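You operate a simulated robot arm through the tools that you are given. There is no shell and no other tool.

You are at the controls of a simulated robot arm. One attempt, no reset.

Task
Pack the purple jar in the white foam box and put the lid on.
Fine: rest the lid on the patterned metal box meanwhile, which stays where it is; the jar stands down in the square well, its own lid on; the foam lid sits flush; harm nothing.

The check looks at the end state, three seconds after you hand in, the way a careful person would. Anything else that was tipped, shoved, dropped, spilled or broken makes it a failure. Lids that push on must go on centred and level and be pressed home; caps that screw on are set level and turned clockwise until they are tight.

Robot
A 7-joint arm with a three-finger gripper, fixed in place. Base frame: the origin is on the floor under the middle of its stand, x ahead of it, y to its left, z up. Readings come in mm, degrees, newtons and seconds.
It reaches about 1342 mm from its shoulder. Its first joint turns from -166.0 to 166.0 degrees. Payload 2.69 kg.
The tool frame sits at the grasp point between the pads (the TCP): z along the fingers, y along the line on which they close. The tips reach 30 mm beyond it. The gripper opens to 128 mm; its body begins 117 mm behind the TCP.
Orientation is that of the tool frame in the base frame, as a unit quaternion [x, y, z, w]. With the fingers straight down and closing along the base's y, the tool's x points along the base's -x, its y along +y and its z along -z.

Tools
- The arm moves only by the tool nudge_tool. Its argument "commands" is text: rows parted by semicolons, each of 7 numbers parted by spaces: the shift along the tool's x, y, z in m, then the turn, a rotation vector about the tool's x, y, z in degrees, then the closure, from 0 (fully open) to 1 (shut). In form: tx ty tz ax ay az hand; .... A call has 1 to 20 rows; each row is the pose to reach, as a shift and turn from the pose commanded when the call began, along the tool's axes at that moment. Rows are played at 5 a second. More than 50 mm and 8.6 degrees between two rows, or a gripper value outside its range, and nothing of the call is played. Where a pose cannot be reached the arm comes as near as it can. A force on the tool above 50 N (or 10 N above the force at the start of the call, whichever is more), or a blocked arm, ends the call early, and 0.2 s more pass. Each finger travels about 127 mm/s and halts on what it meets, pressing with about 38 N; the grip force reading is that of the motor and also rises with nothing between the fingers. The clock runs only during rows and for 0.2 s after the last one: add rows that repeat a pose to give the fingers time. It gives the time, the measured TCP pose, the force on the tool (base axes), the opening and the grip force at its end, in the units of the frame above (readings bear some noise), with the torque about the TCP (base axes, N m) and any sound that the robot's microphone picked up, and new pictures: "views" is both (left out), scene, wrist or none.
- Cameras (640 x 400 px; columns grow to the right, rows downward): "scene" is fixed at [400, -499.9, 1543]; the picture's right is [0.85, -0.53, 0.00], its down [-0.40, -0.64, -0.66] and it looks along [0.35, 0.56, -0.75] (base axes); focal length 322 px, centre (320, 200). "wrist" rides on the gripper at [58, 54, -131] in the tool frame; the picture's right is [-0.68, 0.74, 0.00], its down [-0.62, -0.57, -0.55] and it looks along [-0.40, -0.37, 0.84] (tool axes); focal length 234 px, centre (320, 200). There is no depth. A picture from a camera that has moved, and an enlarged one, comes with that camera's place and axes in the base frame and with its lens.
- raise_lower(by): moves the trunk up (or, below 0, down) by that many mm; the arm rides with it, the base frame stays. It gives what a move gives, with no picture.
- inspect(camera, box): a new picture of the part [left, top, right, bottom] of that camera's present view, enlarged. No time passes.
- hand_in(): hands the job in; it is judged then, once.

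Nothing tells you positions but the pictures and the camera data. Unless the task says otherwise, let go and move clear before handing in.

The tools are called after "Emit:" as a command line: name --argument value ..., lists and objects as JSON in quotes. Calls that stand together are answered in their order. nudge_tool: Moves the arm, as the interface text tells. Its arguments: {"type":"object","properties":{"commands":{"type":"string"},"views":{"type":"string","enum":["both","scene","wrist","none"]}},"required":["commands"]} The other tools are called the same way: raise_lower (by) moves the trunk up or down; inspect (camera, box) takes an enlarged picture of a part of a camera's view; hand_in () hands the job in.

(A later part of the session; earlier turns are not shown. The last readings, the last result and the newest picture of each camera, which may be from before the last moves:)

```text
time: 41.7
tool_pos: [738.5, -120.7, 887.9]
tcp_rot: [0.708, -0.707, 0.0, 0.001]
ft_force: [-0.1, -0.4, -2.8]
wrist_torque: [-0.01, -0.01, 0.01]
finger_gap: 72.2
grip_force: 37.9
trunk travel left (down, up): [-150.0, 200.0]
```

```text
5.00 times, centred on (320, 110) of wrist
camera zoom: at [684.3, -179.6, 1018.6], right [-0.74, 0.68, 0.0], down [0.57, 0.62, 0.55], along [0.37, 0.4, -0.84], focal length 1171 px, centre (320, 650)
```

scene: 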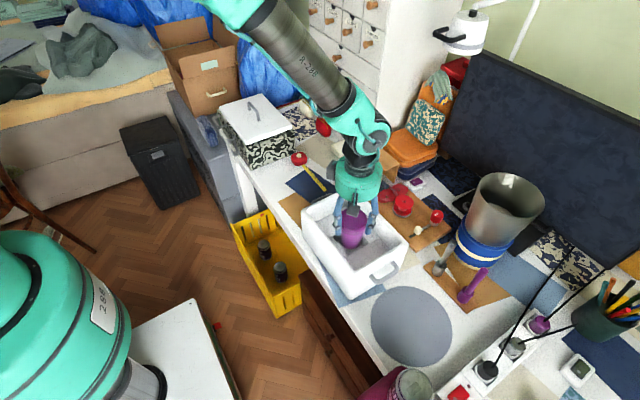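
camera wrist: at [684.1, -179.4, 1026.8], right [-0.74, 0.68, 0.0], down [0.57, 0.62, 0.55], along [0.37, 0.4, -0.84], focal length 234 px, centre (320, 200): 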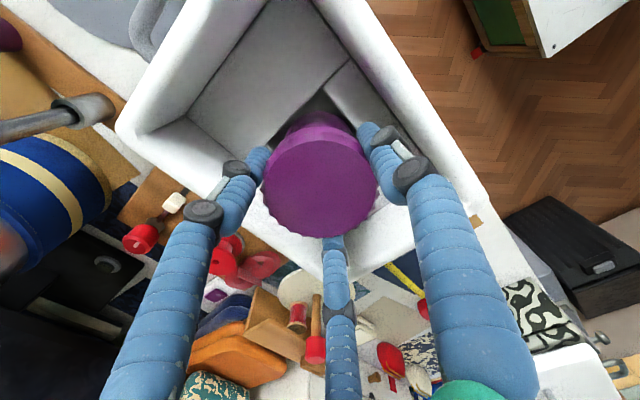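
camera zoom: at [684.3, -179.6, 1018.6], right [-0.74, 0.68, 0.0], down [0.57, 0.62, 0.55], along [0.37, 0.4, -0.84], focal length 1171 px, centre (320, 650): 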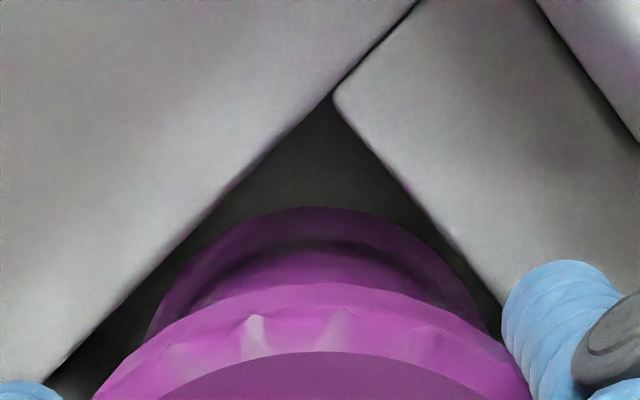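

Emit:
nudge_tool --commands "0 0 0.004 0 0 0 0.7; 0 0 0.008 0 0 0 0.7; 0 0 0.008 0 0 0 0.7" --views "none"

Emit:
inspect --camera "scene" --box '[345, 210, 395, 260]'

Emit:
inspect --camera "wrist" --box '[260, 70, 380, 150]'

```text
time: 42.5
tool_pos: [740.3, -120.0, 878.6]
tcp_rot: [0.707, -0.707, 0.0, 0.001]
ft_force: [0.2, -0.1, -2.3]
wrist_torque: [0.05, 0.04, 0.03]
finger_gap: 72.2
grip_force: 37.5
trunk travel left (down, up): [-150.0, 200.0]
```

```text
8.00 times, centred on (370, 235) of scene
camera zoom: at [400.0, -499.9, 1543.0], right [0.85, -0.53, 0.0], down [-0.4, -0.64, -0.66], along [0.35, 0.56, -0.75], focal length 2573 px, centre (-80, -80)
```

zoom: 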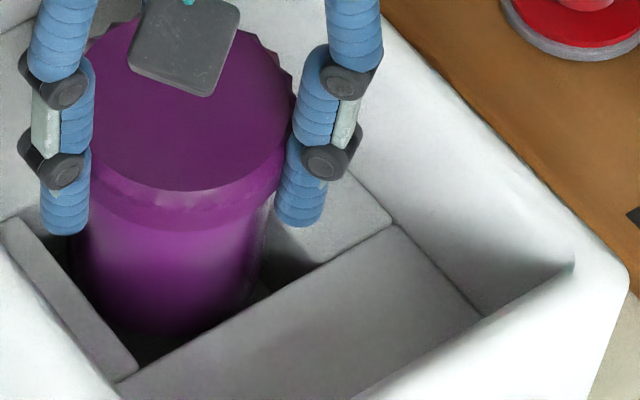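

```text
5.00 times, centred on (320, 110) of wrist
camera zoom: at [685.0, -178.7, 1010.1], right [-0.74, 0.68, 0.0], down [0.57, 0.62, 0.55], along [0.37, 0.4, -0.84], focal length 1171 px, centre (320, 650)
```

zoom: 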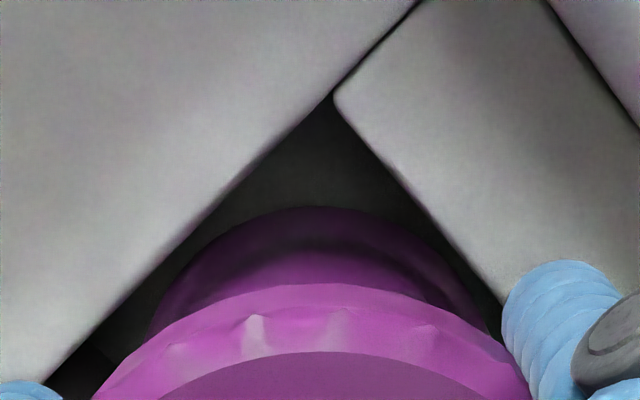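

The jar bottom is entering the well, about 2 mm off toward +x/+y. I'll shift back by that and keep lowering.

Emit:
nudge_tool --commands "0.0016 0.0023 0.001 0 0 0 0.7; 0.0016 0.0023 0.004 0 0 0 0.7; 0.0016 0.0023 0.007 0 0 0 0.7; 0.0016 0.0023 0.007 0 0 0 0.7" --views "none"

Emit:
inspect --camera "scene" --box '[345, 210, 395, 260]'

Emit:
inspect --camera "wrist" --box '[260, 70, 380, 150]'

```text
time: 43.5
tool_pos: [738.5, -123.1, 873.6]
tcp_rot: [0.708, -0.707, 0.0, 0.0]
ft_force: [-0.6, 0.1, -2.9]
wrist_torque: [-0.03, -0.04, 0.02]
finger_gap: 72.0
grip_force: 37.9
trunk travel left (down, up): [-150.0, 200.0]
```

```text
8.00 times, centred on (370, 235) of scene
camera zoom: at [400.0, -499.9, 1543.0], right [0.85, -0.53, 0.0], down [-0.4, -0.64, -0.66], along [0.35, 0.56, -0.75], focal length 2573 px, centre (-80, -80)
```

zoom: 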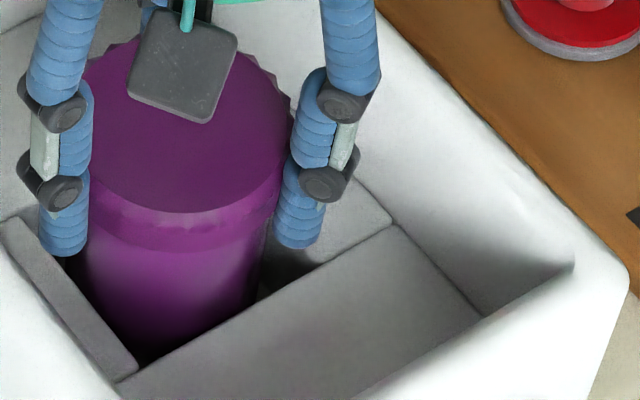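

```text
5.00 times, centred on (320, 110) of wrist
camera zoom: at [683.2, -181.3, 1002.8], right [-0.74, 0.68, 0.0], down [0.57, 0.62, 0.55], along [0.37, 0.4, -0.84], focal length 1171 px, centre (320, 650)
```

zoom: 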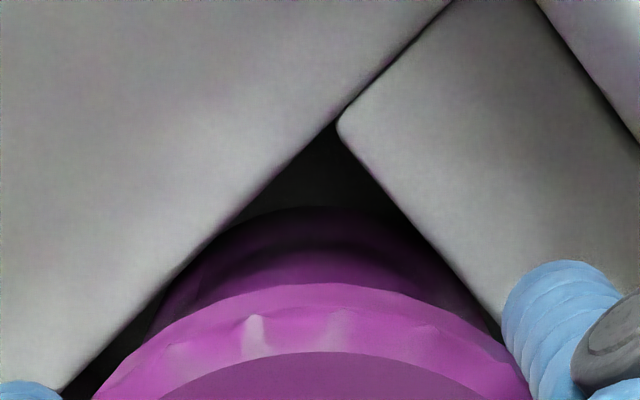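

Emit:
nudge_tool --commands "0 0 0.004 0 0 0 0.7; 0 0 0.008 0 0 0 0.7; 0 0 0.008 0 0 0 0.7" --views "none"

Emit:
inspect --camera "scene" --box '[345, 210, 395, 260]'

Emit:
inspect --camera "wrist" --box '[220, 60, 420, 260]'

```text
time: 44.3
tool_pos: [736.2, -121.8, 864.0]
tcp_rot: [-0.707, 0.707, 0.0, -0.001]
ft_force: [-0.9, 0.2, -2.5]
wrist_torque: [-0.01, 0.0, -0.02]
finger_gap: 72.2
grip_force: 38.6
trunk travel left (down, up): [-150.0, 200.0]
```

```text
8.00 times, centred on (370, 235) of scene
camera zoom: at [400.0, -499.9, 1543.0], right [0.85, -0.53, 0.0], down [-0.4, -0.64, -0.66], along [0.35, 0.56, -0.75], focal length 2573 px, centre (-80, -80)
```

zoom: 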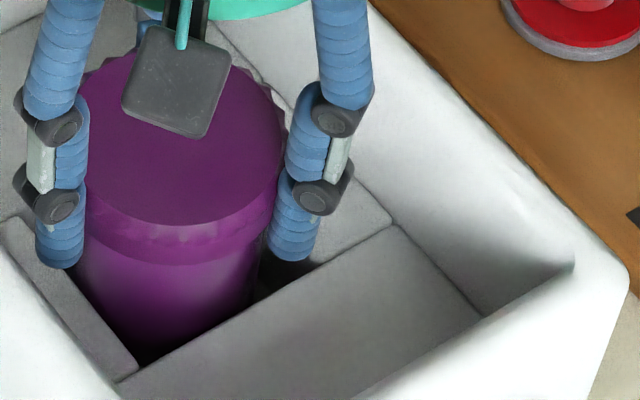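

```text
2.00 times, centred on (320, 160) of wrist
camera zoom: at [682.8, -180.4, 995.0], right [-0.74, 0.68, 0.0], down [0.57, 0.62, 0.55], along [0.37, 0.4, -0.84], focal length 468 px, centre (320, 280)
```

zoom: 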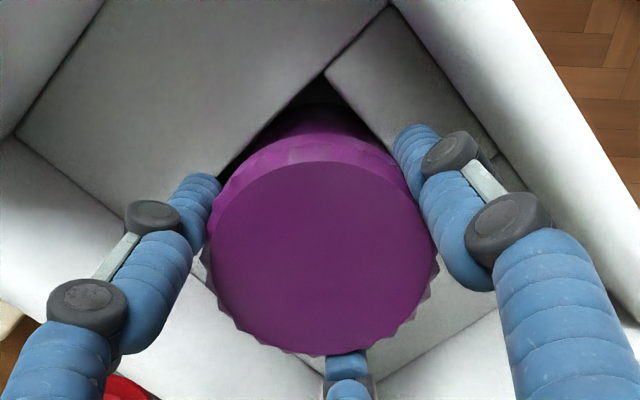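

Emit:
nudge_tool --commands "0 0 0.004 0 0 0 0.7; 0 0 0.008 0 0 0 0.7; 0 0 0.008 0 0 0 0.7" --views "none"

Emit:
inspect --camera "scene" --box '[320, 180, 420, 270]'

Emit:
inspect --camera "wrist" --box '[220, 60, 420, 260]'

```text
time: 45.1
tool_pos: [736.6, -121.6, 856.4]
tcp_rot: [-0.707, 0.707, 0.0, -0.001]
ft_force: [0.3, -0.4, -3.2]
wrist_torque: [0.01, 0.04, 0.0]
finger_gap: 72.2
grip_force: 37.9
trunk travel left (down, up): [-150.0, 200.0]
```

```text
4.44 times, centred on (370, 225) of scene
camera zoom: at [400.0, -499.9, 1543.0], right [0.85, -0.53, 0.0], down [-0.4, -0.64, -0.66], along [0.35, 0.56, -0.75], focal length 1430 px, centre (98, 89)
```

zoom: 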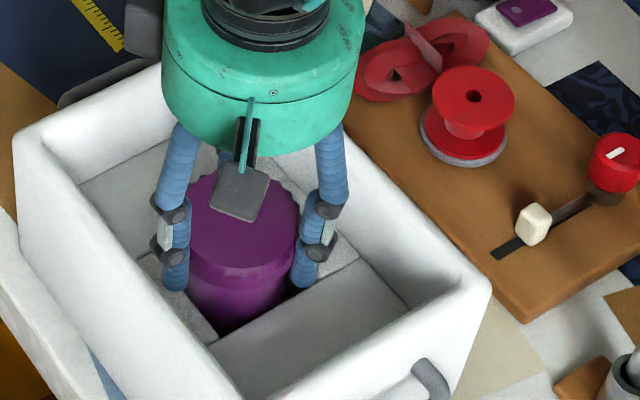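

```text
2.00 times, centred on (320, 160) of wrist
camera zoom: at [682.3, -181.5, 987.0], right [-0.74, 0.68, 0.0], down [0.57, 0.62, 0.55], along [0.37, 0.4, -0.84], focal length 468 px, centre (320, 280)
```

zoom: 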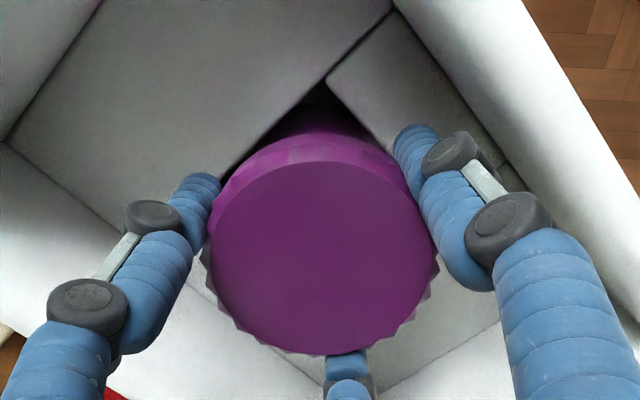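

Emit:
nudge_tool --commands "0 0 0.003 0 0 0 0.7; 0 0 0.005 0 0 0 0.7; 0 0 0.005 0 0 0 0.7" --views "none"

```text
time: 45.9
tool_pos: [737.5, -122.6, 851.0]
tcp_rot: [0.708, -0.707, 0.001, 0.001]
ft_force: [0.2, -0.6, -2.8]
wrist_torque: [0.0, 0.06, -0.03]
finger_gap: 72.2
grip_force: 38.4
trunk travel left (down, up): [-150.0, 200.0]
```

Emit:
nudge_tool --commands "0 0 0.002 0 0 0 0.7; 0 0 0.004 0 0 0 0.7; 0 0 0.004 0 0 0 0.7"

Emit:
inspect --camera "wrist" --box '[220, 60, 420, 260]'

Emit:
inspect --camera "scene" --box '[320, 180, 420, 270]'

```text
time: 46.7
tool_pos: [738.1, -122.4, 849.3]
tcp_rot: [-0.707, 0.708, -0.002, -0.001]
ft_force: [-0.2, 0.8, 23.3]
wrist_torque: [-0.41, 0.57, -0.02]
finger_gap: 72.5
grip_force: 38.5
trunk travel left (down, up): [-150.0, 200.0]
camera wrist: at [683.2, -180.9, 979.7], right [-0.74, 0.68, 0.0], down [0.56, 0.62, 0.55], along [0.37, 0.4, -0.84], focal length 234 px, centre (320, 200)
```

scene: 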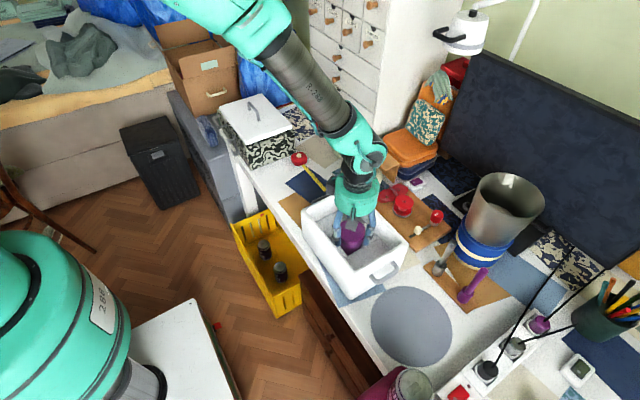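
wrist: 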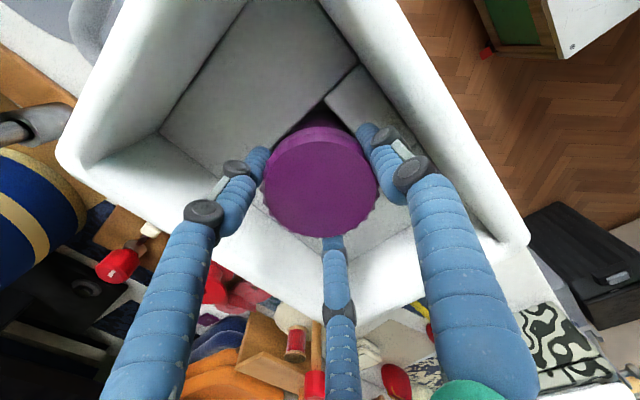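

```text
2.00 times, centred on (320, 160) of wrist
camera zoom: at [683.2, -180.9, 979.7], right [-0.74, 0.68, 0.0], down [0.56, 0.62, 0.55], along [0.37, 0.4, -0.84], focal length 468 px, centre (320, 280)
```

zoom: 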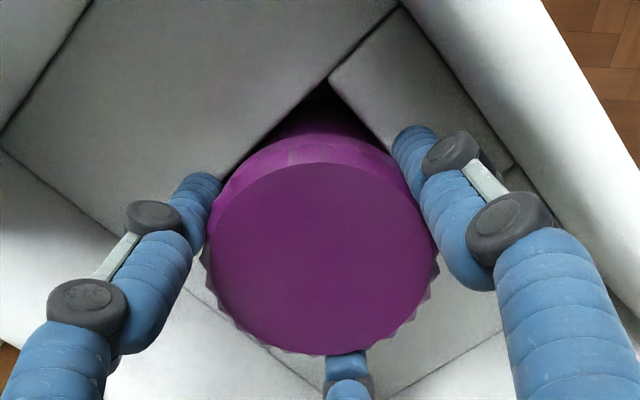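

```text
4.44 times, centred on (370, 225) of scene
camera zoom: at [400.0, -499.9, 1543.0], right [0.85, -0.53, 0.0], down [-0.4, -0.64, -0.66], along [0.35, 0.56, -0.75], focal length 1430 px, centre (98, 89)
```

zoom: 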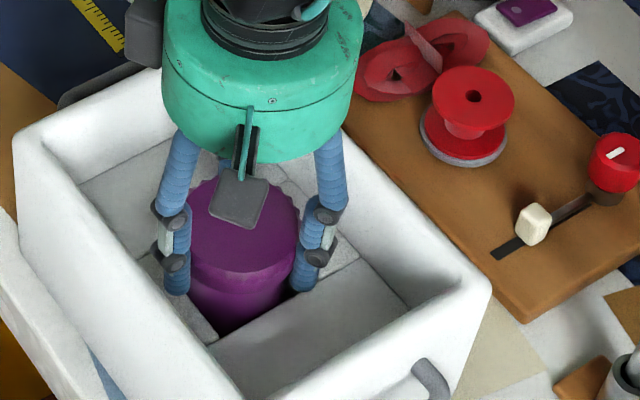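

Firm contact (23 N) at TCP z≈849, so the jar stands on the well floor with the fingers still clear above the blocks. I'll ease the pressure and open slightly, staying clear of the cavity walls.

Emit:
nudge_tool --commands "0 0 -0.002 0 0 0 0.7; 0 0 -0.002 0 0 0 0.4; 0 0 -0.002 0 0 0 0.37; 0 0 -0.002 0 0 0 0.34; 0 0 -0.002 0 0 0 0.34; 0 0 -0.002 0 0 0 0.34"

Emit:
inspect --camera "wrist" --box '[220, 60, 420, 260]'

Emit:
inspect --camera "scene" --box '[320, 180, 420, 270]'

```text
time: 48.1
tool_pos: [737.8, -122.5, 849.0]
tcp_rot: [0.707, -0.707, 0.0, 0.0]
ft_force: [0.0, 0.4, -0.2]
wrist_torque: [-0.02, -0.06, -0.01]
finger_gap: 84.5
grip_force: 0.1
trunk travel left (down, up): [-150.0, 200.0]
camera wrist: at [683.3, -180.9, 979.6], right [-0.74, 0.68, 0.0], down [0.57, 0.62, 0.55], along [0.37, 0.4, -0.84], focal length 234 px, centre (320, 200)
```

scene: 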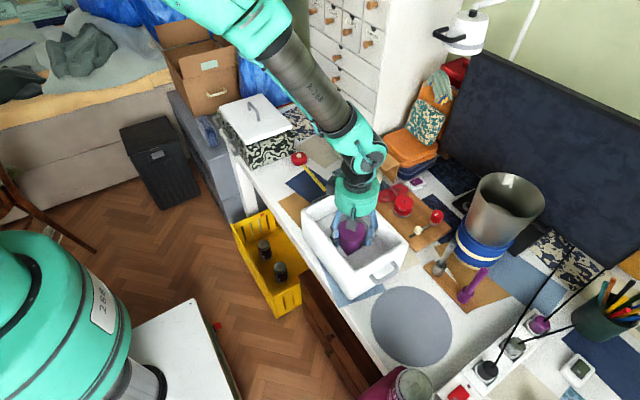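
wrist: 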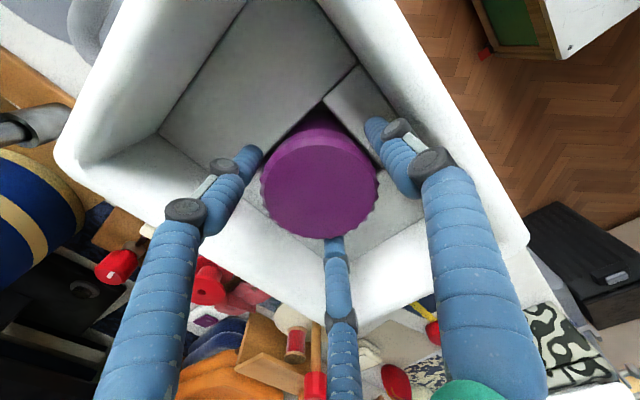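

```text
2.00 times, centred on (320, 160) of wrist
camera zoom: at [683.3, -180.9, 979.6], right [-0.74, 0.68, 0.0], down [0.57, 0.62, 0.55], along [0.37, 0.4, -0.84], focal length 468 px, centre (320, 280)
```

zoom: 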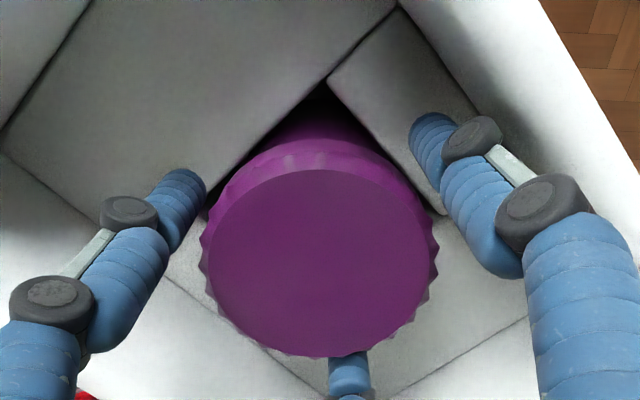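

```text
4.44 times, centred on (370, 225) of scene
camera zoom: at [400.0, -499.9, 1543.0], right [0.85, -0.53, 0.0], down [-0.4, -0.64, -0.66], along [0.35, 0.56, -0.75], focal length 1430 px, centre (98, 89)
```

zoom: 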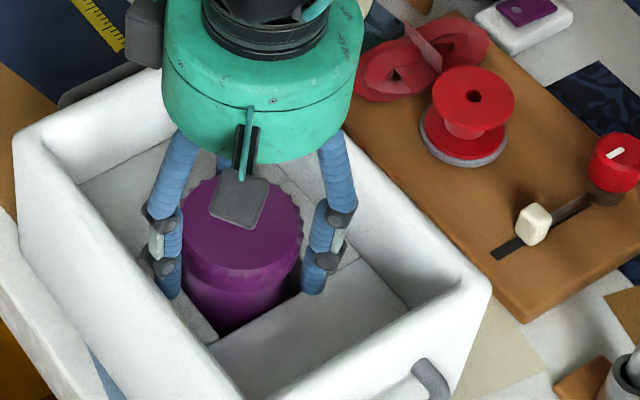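

The jar is released and upright in the well. I'll rise straight up and inspect.

Emit:
nudge_tool --commands "0 0 -0.01 0 0 0 0.34; 0 0 -0.025 0 0 0 0.34; 0 0 -0.05 0 0 0 0.34; 0 0 -0.09 0 0 0 0.34; 0 0 -0.13 0 0 0 0.34; 0 0 -0.17 0 0 0 0.34; 0 0 -0.17 0 0 0 0.34"

Emit:
inspect --camera "wrist" --box '[180, 20, 440, 220]'

Emit:
inspect --camera "scene" --box '[290, 180, 420, 290]'

```text
time: 49.7
tool_pos: [737.2, -120.4, 1022.7]
tcp_rot: [0.707, -0.707, 0.0, 0.001]
ft_force: [0.1, 0.1, 0.8]
wrist_torque: [-0.05, -0.07, 0.0]
finger_gap: 84.4
grip_force: 0.1
trunk travel left (down, up): [-150.0, 200.0]
camera wrist: at [682.2, -179.1, 1153.0], right [-0.74, 0.68, 0.0], down [0.57, 0.62, 0.55], along [0.37, 0.4, -0.84], focal length 234 px, centre (320, 200)
```

scene: 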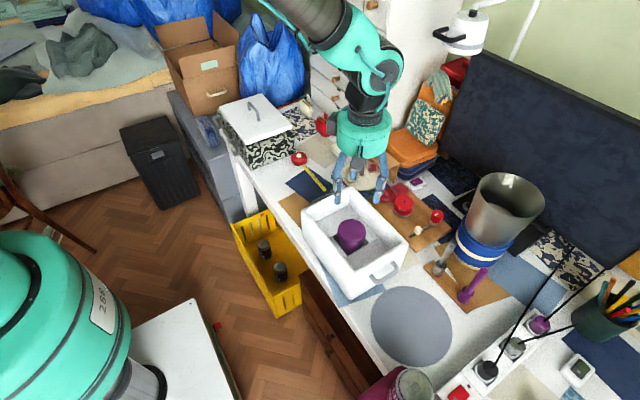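
wrist: 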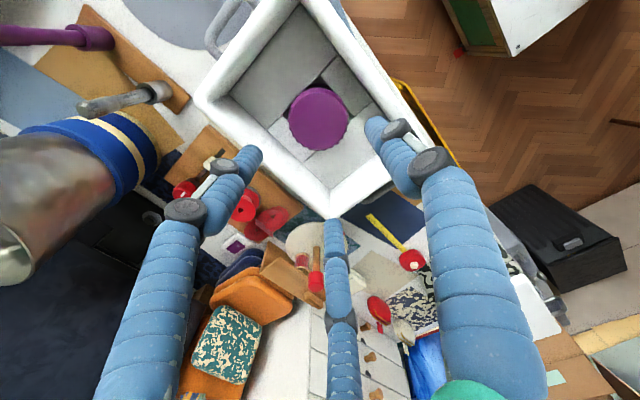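

```text
2.00 times, centred on (310, 120) of wrist
camera zoom: at [682.2, -179.1, 1153.0], right [-0.74, 0.68, 0.0], down [0.57, 0.62, 0.55], along [0.37, 0.4, -0.84], focal length 468 px, centre (340, 360)
```

zoom: 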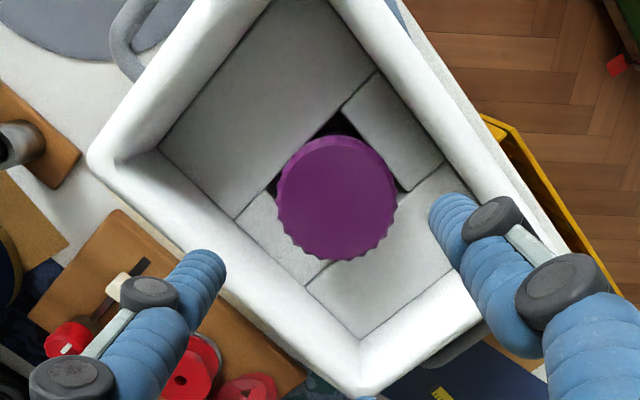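

```text
3.64 times, centred on (355, 235) of scene
camera zoom: at [400.0, -499.9, 1543.0], right [0.85, -0.53, 0.0], down [-0.4, -0.64, -0.66], along [0.35, 0.56, -0.75], focal length 1170 px, centre (193, 73)
```

zoom: 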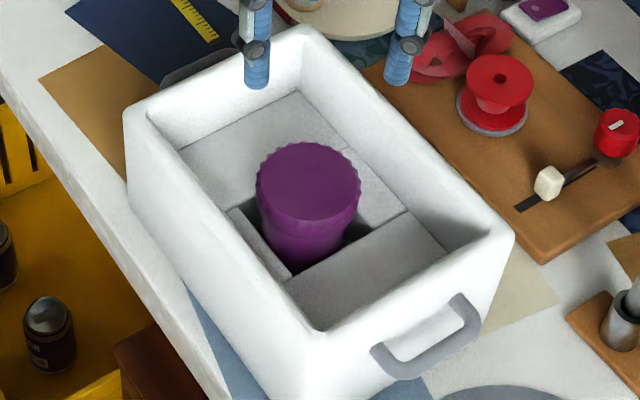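

The jar stands upright in the well below the rim, lid on. Next I'll study the lid on the metal box and the box rim, so I can put the lid back accurately.

Emit:
inspect --camera "scene" --box '[210, 80, 310, 170]'

Emit:
inspect --camera "scene" --box '[295, 170, 355, 230]'

Emit:
inspect --camera "scene" --box '[350, 210, 430, 300]'

Emit:
inspect --camera "wrist" --box '[180, 0, 300, 110]'

Emit:
inspect --camera "wrist" --box '[280, 120, 440, 230]'

```text
4.44 times, centred on (260, 125) of scene
camera zoom: at [400.0, -499.9, 1543.0], right [0.85, -0.53, 0.0], down [-0.4, -0.64, -0.66], along [0.35, 0.56, -0.75], focal length 1430 px, centre (587, 533)
```

zoom: 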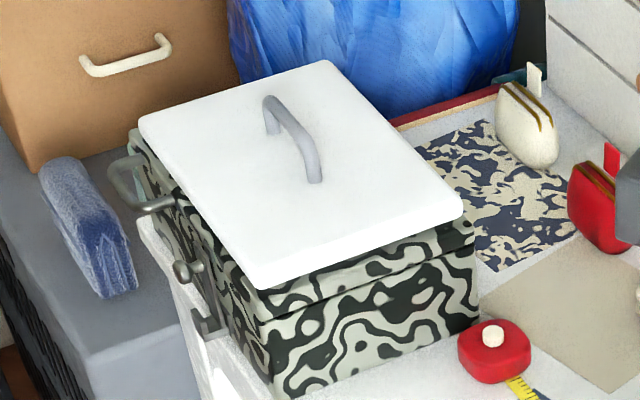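

```text
6.67 times, centred on (325, 200) of scene
camera zoom: at [400.0, -499.9, 1543.0], right [0.85, -0.53, 0.0], down [-0.4, -0.64, -0.66], along [0.35, 0.56, -0.75], focal length 2144 px, centre (287, 200)
```

zoom: 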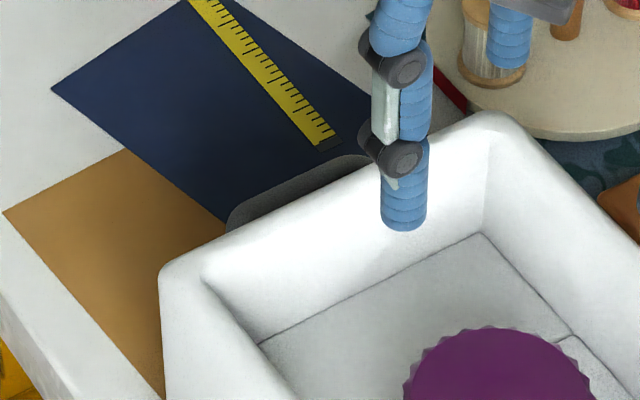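

```text
4.44 times, centred on (390, 255) of scene
camera zoom: at [400.0, -499.9, 1543.0], right [0.85, -0.53, 0.0], down [-0.4, -0.64, -0.66], along [0.35, 0.56, -0.75], focal length 1430 px, centre (9, -44)
```

zoom: 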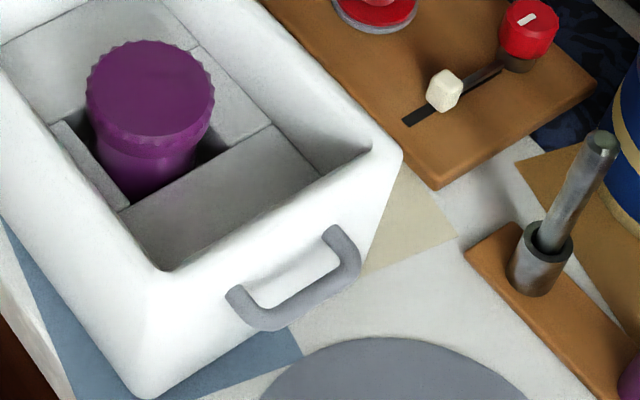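

```text
3.64 times, centred on (240, 55) of wrist
camera zoom: at [682.2, -179.1, 1153.0], right [-0.74, 0.68, 0.0], down [0.57, 0.62, 0.55], along [0.37, 0.4, -0.84], focal length 852 px, centre (611, 727)
```

zoom: 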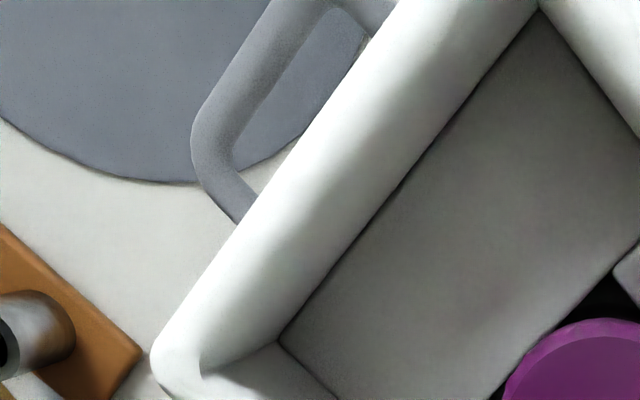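

```text
3.64 times, centred on (360, 175) of wrist
camera zoom: at [682.2, -179.1, 1153.0], right [-0.74, 0.68, 0.0], down [0.57, 0.62, 0.55], along [0.37, 0.4, -0.84], focal length 852 px, centre (174, 291)
```

zoom: 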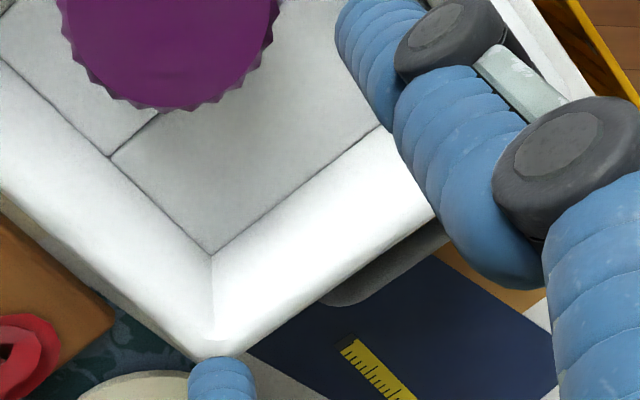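

I want an unobstructed view of all four rim corners, so I'll close the fingers and back the camera up a little.

Emit:
nudge_tool --commands "0.02 0.02 -0.03 0 0 0 0.6; 0.04 0.04 -0.06 0 0 0 0.9; 0.05 0.05 -0.09 0 0 0 0.9; 0.05 0.05 -0.09 0 0 0 0.9; 0.05 0.05 -0.09 0 0 0 0.9"

Emit:
inspect --camera "wrist" --box '[180, 0, 440, 180]'

```text
time: 50.9
tool_pos: [686.7, -172.0, 1109.5]
tcp_rot: [-0.707, 0.707, -0.001, -0.001]
ft_force: [0.0, -0.3, 0.1]
wrist_torque: [-0.01, 0.02, -0.02]
finger_gap: 12.6
grip_force: 0.1
trunk travel left (down, up): [-150.0, 200.0]
camera wrist: at [631.6, -230.6, 1239.4], right [-0.74, 0.68, 0.0], down [0.57, 0.62, 0.55], along [0.37, 0.4, -0.84], focal length 234 px, centre (320, 200)
```

scene: 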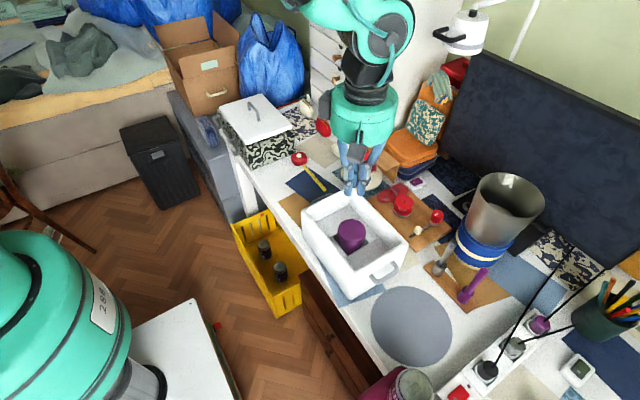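
wrist: 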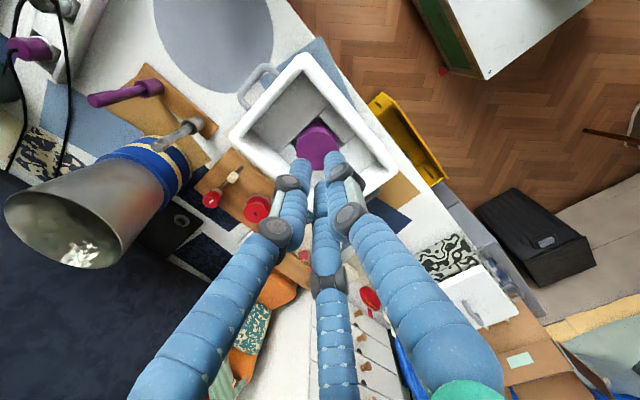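

```text
2.22 times, centred on (310, 90) of wrist
camera zoom: at [631.6, -230.6, 1239.4], right [-0.74, 0.68, 0.0], down [0.57, 0.62, 0.55], along [0.37, 0.4, -0.84], focal length 520 px, centre (342, 444)
```

zoom: 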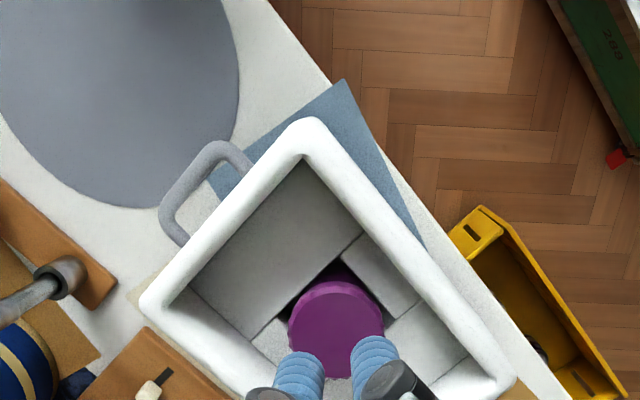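

The box rim is centred near [737, −121] and measures about 168×242 mm; the lid is slightly larger. Since the scene camera is fixed, I can match the lid to its starting picture. Now I go back above the lid on the metal box.

Emit:
nudge_tool --commands "-0.036 -0.003 0 0 0 0 0.9; -0.072 -0.006 0 0 0 0 0.9; -0.108 -0.009 0 0 0 0 0.9; -0.144 -0.012 0 0 0 0 0.9; -0.18 -0.015 0 0 0 0 0.9; -0.216 -0.018 0 0 0 0 0.9; -0.252 -0.021 0 0 0 0 0.9; -0.288 -0.024 0 0 0 0 0.9; -0.324 -0.027 0 0 0 0 0.9; -0.36 -0.03 0 0 0 0 0.9; -0.396 -0.032 0 0 0 0 0.8; -0.432 -0.034 0 0 0 0 0.6; -0.468 -0.036 0 0 0 0 0.5; -0.504 -0.038 0 0 0 0 0.35; -0.54 -0.04 0 0 0 0 0.35; -0.576 -0.042 0.01 0 0 0 0.35; -0.606 -0.044 0.03 0 0 0 0.35; -0.636 -0.046 0.06 0 0 0 0.35; -0.636 -0.046 0.08 0 0 0 0.35; -0.636 -0.046 0.08 0 0 0 0.35"

Emit:
inspect --camera "wrist" --box '[160, 60, 480, 260]'

Emit:
inspect --camera "scene" --box '[200, 60, 340, 180]'

```text
time: 55.1
tool_pos: [732.6, 464.4, 1027.2]
tcp_rot: [0.707, -0.707, 0.001, 0.0]
ft_force: [-0.8, -0.3, 0.0]
wrist_torque: [0.01, 0.02, 0.03]
finger_gap: 83.1
grip_force: 0.2
trunk travel left (down, up): [-150.0, 200.0]
camera wrist: at [677.8, 405.2, 1157.9], right [-0.74, 0.68, 0.0], down [0.57, 0.62, 0.55], along [0.37, 0.4, -0.84], focal length 234 px, centre (320, 200)
```

scene: 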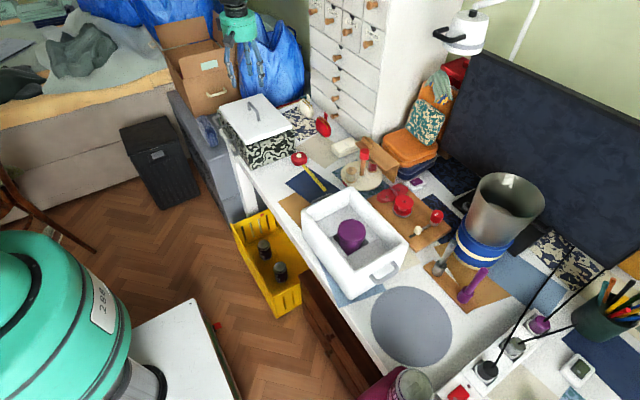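
wrist: 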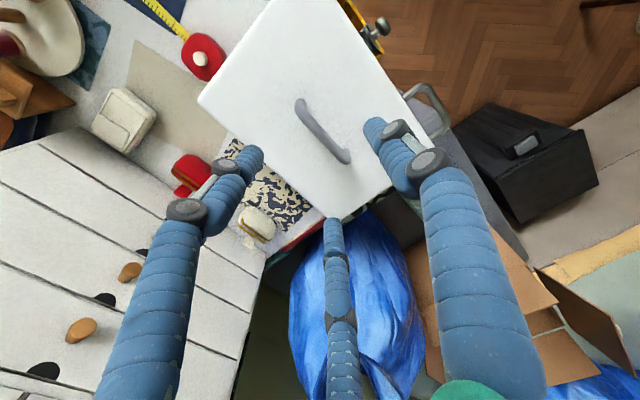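

```text
2.00 times, centred on (320, 160) of wrist
camera zoom: at [677.8, 405.2, 1157.9], right [-0.74, 0.68, 0.0], down [0.57, 0.62, 0.55], along [0.37, 0.4, -0.84], focal length 468 px, centre (320, 280)
```

zoom: 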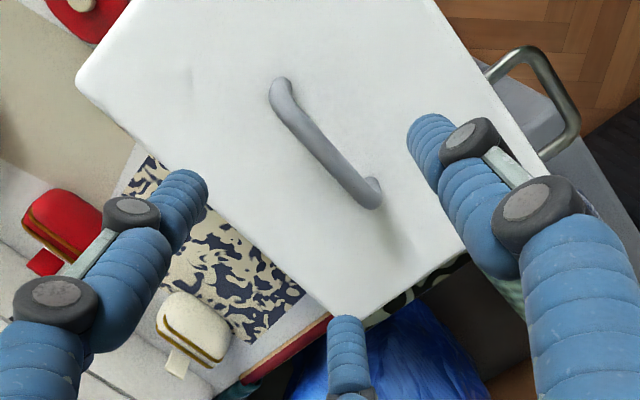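

```text
3.33 times, centred on (270, 120) of scene
camera zoom: at [400.0, -499.9, 1543.0], right [0.85, -0.53, 0.0], down [-0.4, -0.64, -0.66], along [0.35, 0.56, -0.75], focal length 1072 px, centre (487, 467)
```

zoom: 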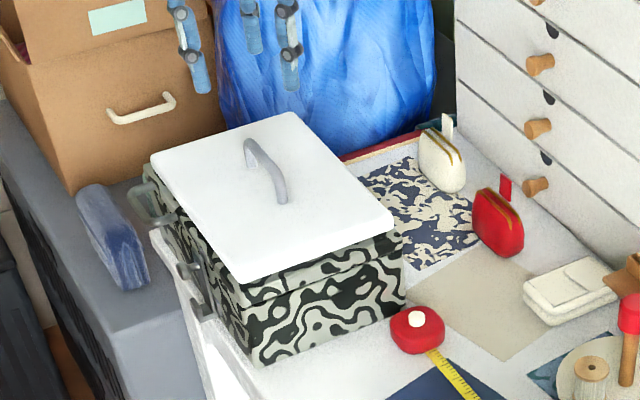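

Emit:
nudge_tool --commands "-0.001 -0.004 0.03 0 0 0 0.35; -0.001 -0.004 0.06 0 0 0 0.35; -0.001 -0.004 0.09 0 0 0 0.35; -0.001 -0.004 0.09 0 0 0 0.35"

Emit:
inspect --camera "wrist" --box '[160, 60, 480, 260]'

```text
time: 56.1
tool_pos: [738.1, 462.2, 937.1]
tcp_rot: [0.708, -0.707, 0.001, 0.001]
ft_force: [0.0, 0.1, 0.6]
wrist_torque: [0.0, 0.0, -0.03]
finger_gap: 83.0
grip_force: 0.1
trunk travel left (down, up): [-150.0, 200.0]
camera wrist: at [684.5, 404.8, 1067.6], right [-0.74, 0.68, 0.0], down [0.57, 0.62, 0.55], along [0.37, 0.4, -0.84], focal length 234 px, centre (320, 200)
```

scene: 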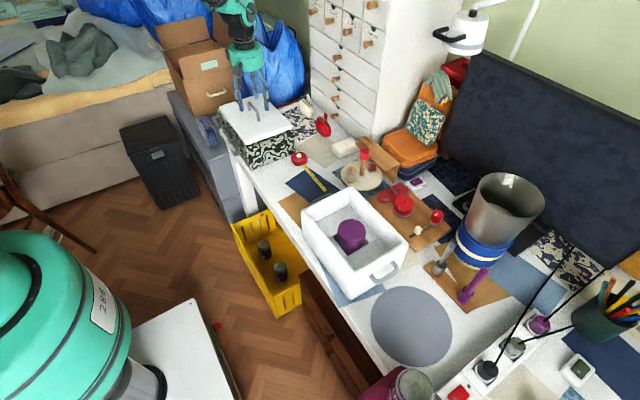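
wrist: 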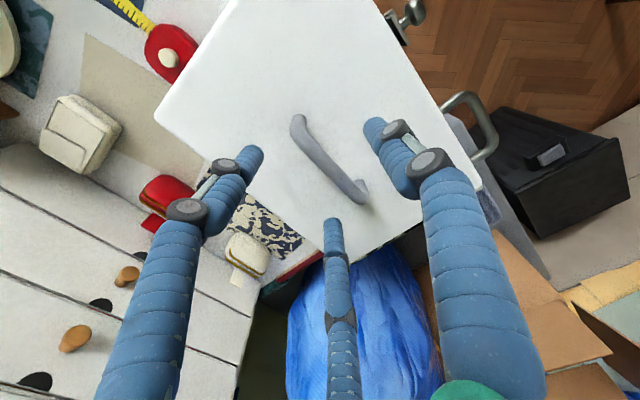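

```text
2.00 times, centred on (320, 160) of wrist
camera zoom: at [684.5, 404.8, 1067.6], right [-0.74, 0.68, 0.0], down [0.57, 0.62, 0.55], along [0.37, 0.4, -0.84], focal length 468 px, centre (320, 280)
```

zoom: 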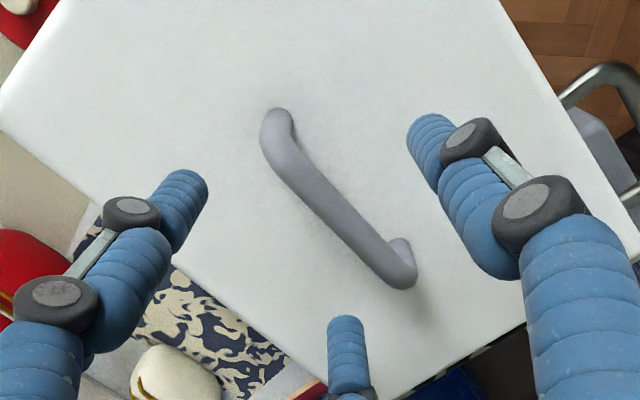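

Emit:
nudge_tool --commands "-0.002 0.003 0.01 0 0 0 0.35; -0.002 0.003 0.022 0 0 0 0.35; -0.002 0.003 0.032 0 0 0 0.35; -0.002 0.003 0.032 0 0 0 0.35"

Emit:
inspect --camera "wrist" --box '[160, 60, 480, 260]'

```text
time: 57.1
tool_pos: [733.4, 464.2, 906.1]
tcp_rot: [0.708, -0.706, 0.0, 0.0]
ft_force: [-0.2, -0.5, 0.3]
wrist_torque: [-0.02, -0.01, -0.02]
finger_gap: 83.2
grip_force: 0.2
trunk travel left (down, up): [-150.0, 200.0]
camera wrist: at [679.5, 407.1, 1037.3], right [-0.74, 0.68, 0.0], down [0.57, 0.62, 0.55], along [0.37, 0.4, -0.84], focal length 234 px, centre (320, 200)
```

scene: 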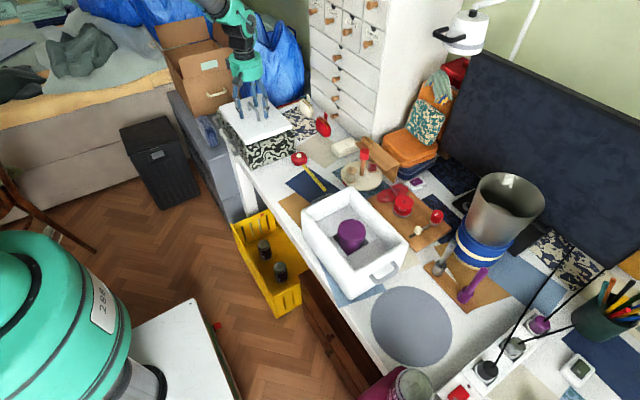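
wrist: 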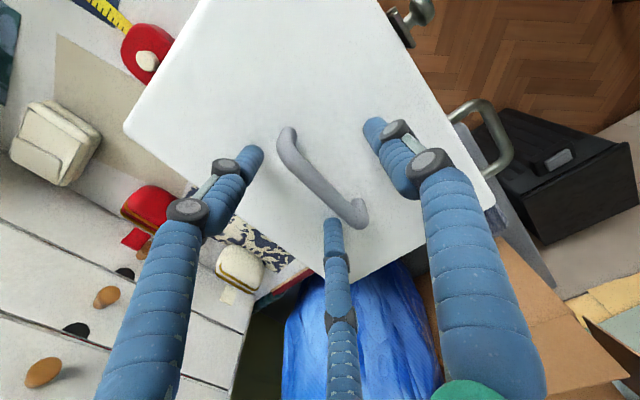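

```text
2.00 times, centred on (320, 160) of wrist
camera zoom: at [679.5, 407.1, 1037.3], right [-0.74, 0.68, 0.0], down [0.57, 0.62, 0.55], along [0.37, 0.4, -0.84], focal length 468 px, centre (320, 280)
```

zoom: 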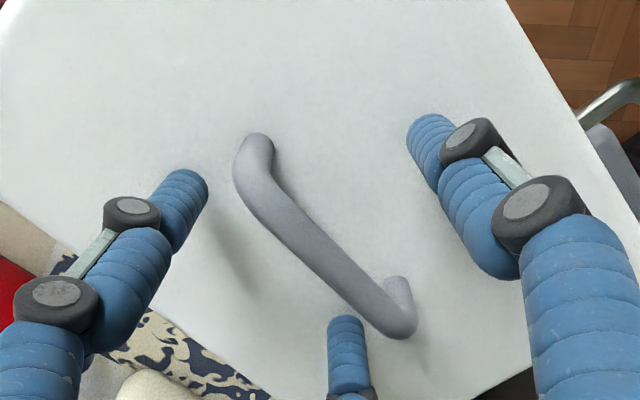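

Good alignment. I go 3 mm lower and close on the bar.

Emit:
nudge_tool --commands "0 0 0.003 0 0 0 0.35; 0 0 0.003 0 0 0 0.6; 0 0 0.003 0 0 0 0.75; 0 0 0.003 0 0 0 0.85; 0 0 0.003 0 0 0 1; 0 0 0.003 0 0 0 1; 0 0 0.003 0 0 0 1; 0 0 0.003 0 0 0 1"

Emit:
inspect --camera "wrist" --box '[220, 90, 420, 240]'

Emit:
inspect --camera "scene" --box '[200, 60, 340, 180]'

```text
time: 58.9
tool_pos: [735.1, 466.1, 905.1]
tcp_rot: [-0.707, 0.707, 0.0, 0.0]
ft_force: [-0.4, -0.2, 0.1]
wrist_torque: [-0.01, 0.04, 0.0]
finger_gap: 17.8
grip_force: 38.1
trunk travel left (down, up): [-150.0, 200.0]
camera wrist: at [679.7, 407.5, 1034.4], right [-0.74, 0.68, 0.0], down [0.57, 0.62, 0.55], along [0.37, 0.4, -0.84], focal length 234 px, centre (320, 200)
```

scene: 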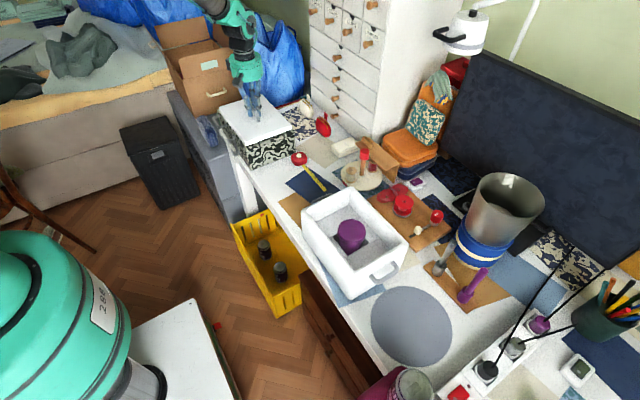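
wrist: 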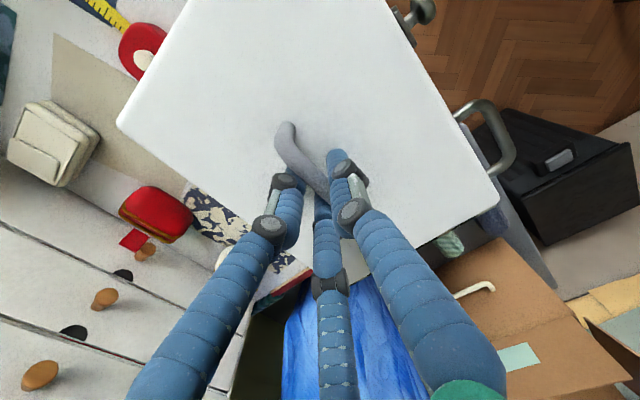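

```text
2.67 times, centred on (320, 165) of wrist
camera zoom: at [679.7, 407.5, 1034.4], right [-0.74, 0.68, 0.0], down [0.57, 0.62, 0.55], along [0.37, 0.4, -0.84], focal length 624 px, centre (320, 293)
```

zoom: 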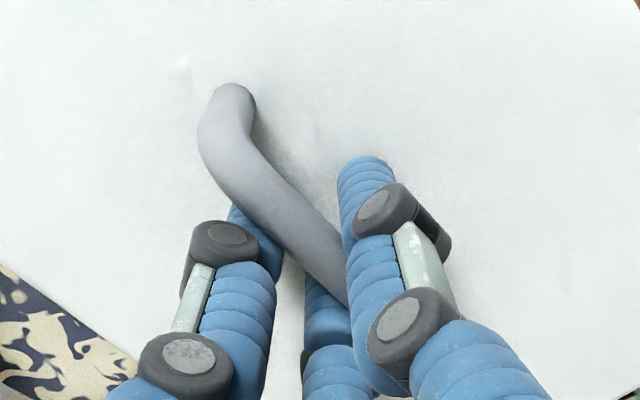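

```text
3.33 times, centred on (270, 120) of scene
camera zoom: at [400.0, -499.9, 1543.0], right [0.85, -0.53, 0.0], down [-0.4, -0.64, -0.66], along [0.35, 0.56, -0.75], focal length 1072 px, centre (487, 467)
```

zoom: 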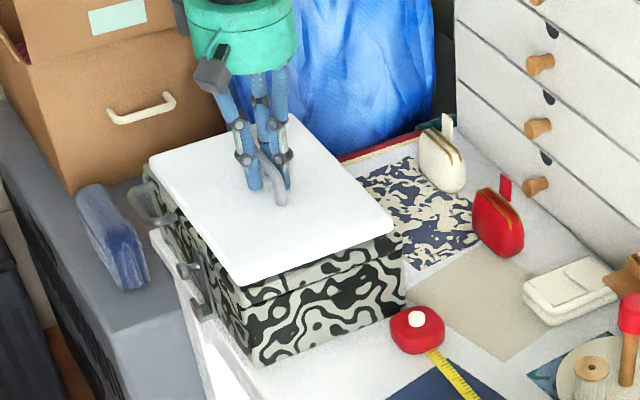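

The bar is held again, and by the wrist view the lid centre is about 6.5 mm toward −x from the TCP. I'll lift, carry it back and stop above the foam box at TCP about [743.5, −121].

Emit:
nudge_tool --commands "0 0 -0.01 0 0 0 1; 0 0 -0.04 0 0 0 1; 0 0 -0.075 0 0 0 1; 0 0 -0.107 0 0 0 1; 0.037 0 -0.107 0 0 0 1; 0.075 -0.001 -0.107 0 0 0 1; 0.115 -0.001 -0.107 0 0 0 1; 0.155 -0.002 -0.107 0 0 0 1; 0.195 -0.002 -0.107 0 0 0 1; 0.235 -0.003 -0.107 0 0 0 1; 0.275 -0.003 -0.107 0 0 0 1; 0.315 -0.004 -0.107 0 0 0 1; 0.355 -0.005 -0.107 0 0 0 1; 0.395 -0.006 -0.107 0 0 0 1; 0.435 -0.007 -0.107 0 0 0 1; 0.475 -0.008 -0.107 0 0 0 1; 0.515 -0.0085 -0.107 0 0 0 1; 0.55 -0.0085 -0.107 0 0 0 1; 0.586 -0.0085 -0.107 0 0 0 1; 0.586 -0.0085 -0.107 0 0 0 1"

Emit:
inspect --camera "scene" --box '[280, 120, 440, 280]'

Emit:
inspect --camera "scene" --box '[200, 60, 340, 180]'

```text
time: 63.1
tool_pos: [737.1, -118.9, 1013.8]
tcp_rot: [0.707, -0.707, 0.001, 0.001]
ft_force: [-0.2, 0.0, -0.5]
wrist_torque: [0.01, 0.0, 0.01]
finger_gap: 17.8
grip_force: 37.2
trunk travel left (down, up): [-150.0, 200.0]
camera wrist: at [683.3, -178.0, 1144.1], right [-0.74, 0.68, 0.0], down [0.57, 0.62, 0.55], along [0.37, 0.4, -0.84], focal length 234 px, centre (320, 200)
```

scene: 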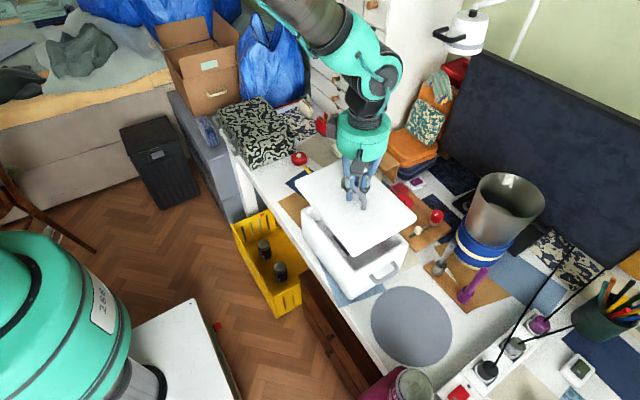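
wrist: 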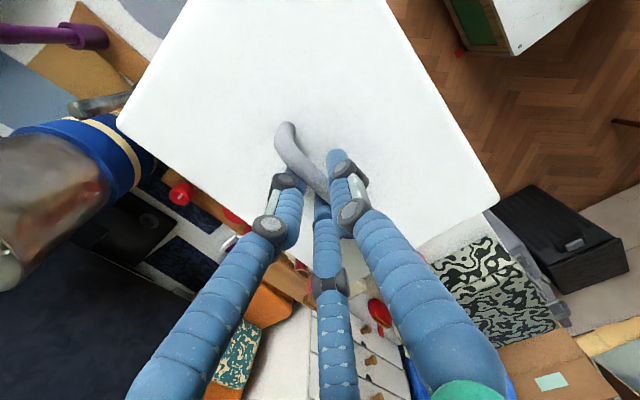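

```text
2.50 times, centred on (360, 200) of scene
camera zoom: at [400.0, -499.9, 1543.0], right [0.85, -0.53, 0.0], down [-0.4, -0.64, -0.66], along [0.35, 0.56, -0.75], focal length 804 px, centre (220, 200)
```

zoom: 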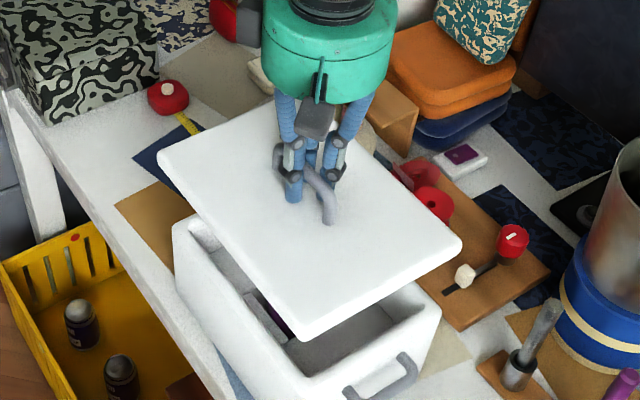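

```text
3.33 times, centred on (270, 120) of scene
camera zoom: at [400.0, -499.9, 1543.0], right [0.85, -0.53, 0.0], down [-0.4, -0.64, -0.66], along [0.35, 0.56, -0.75], focal length 1072 px, centre (487, 467)
```

zoom: 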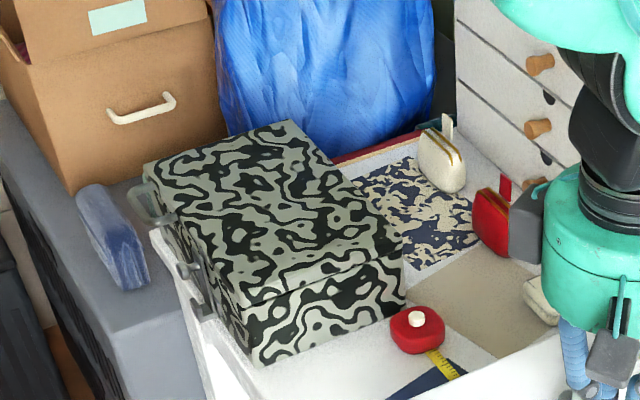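

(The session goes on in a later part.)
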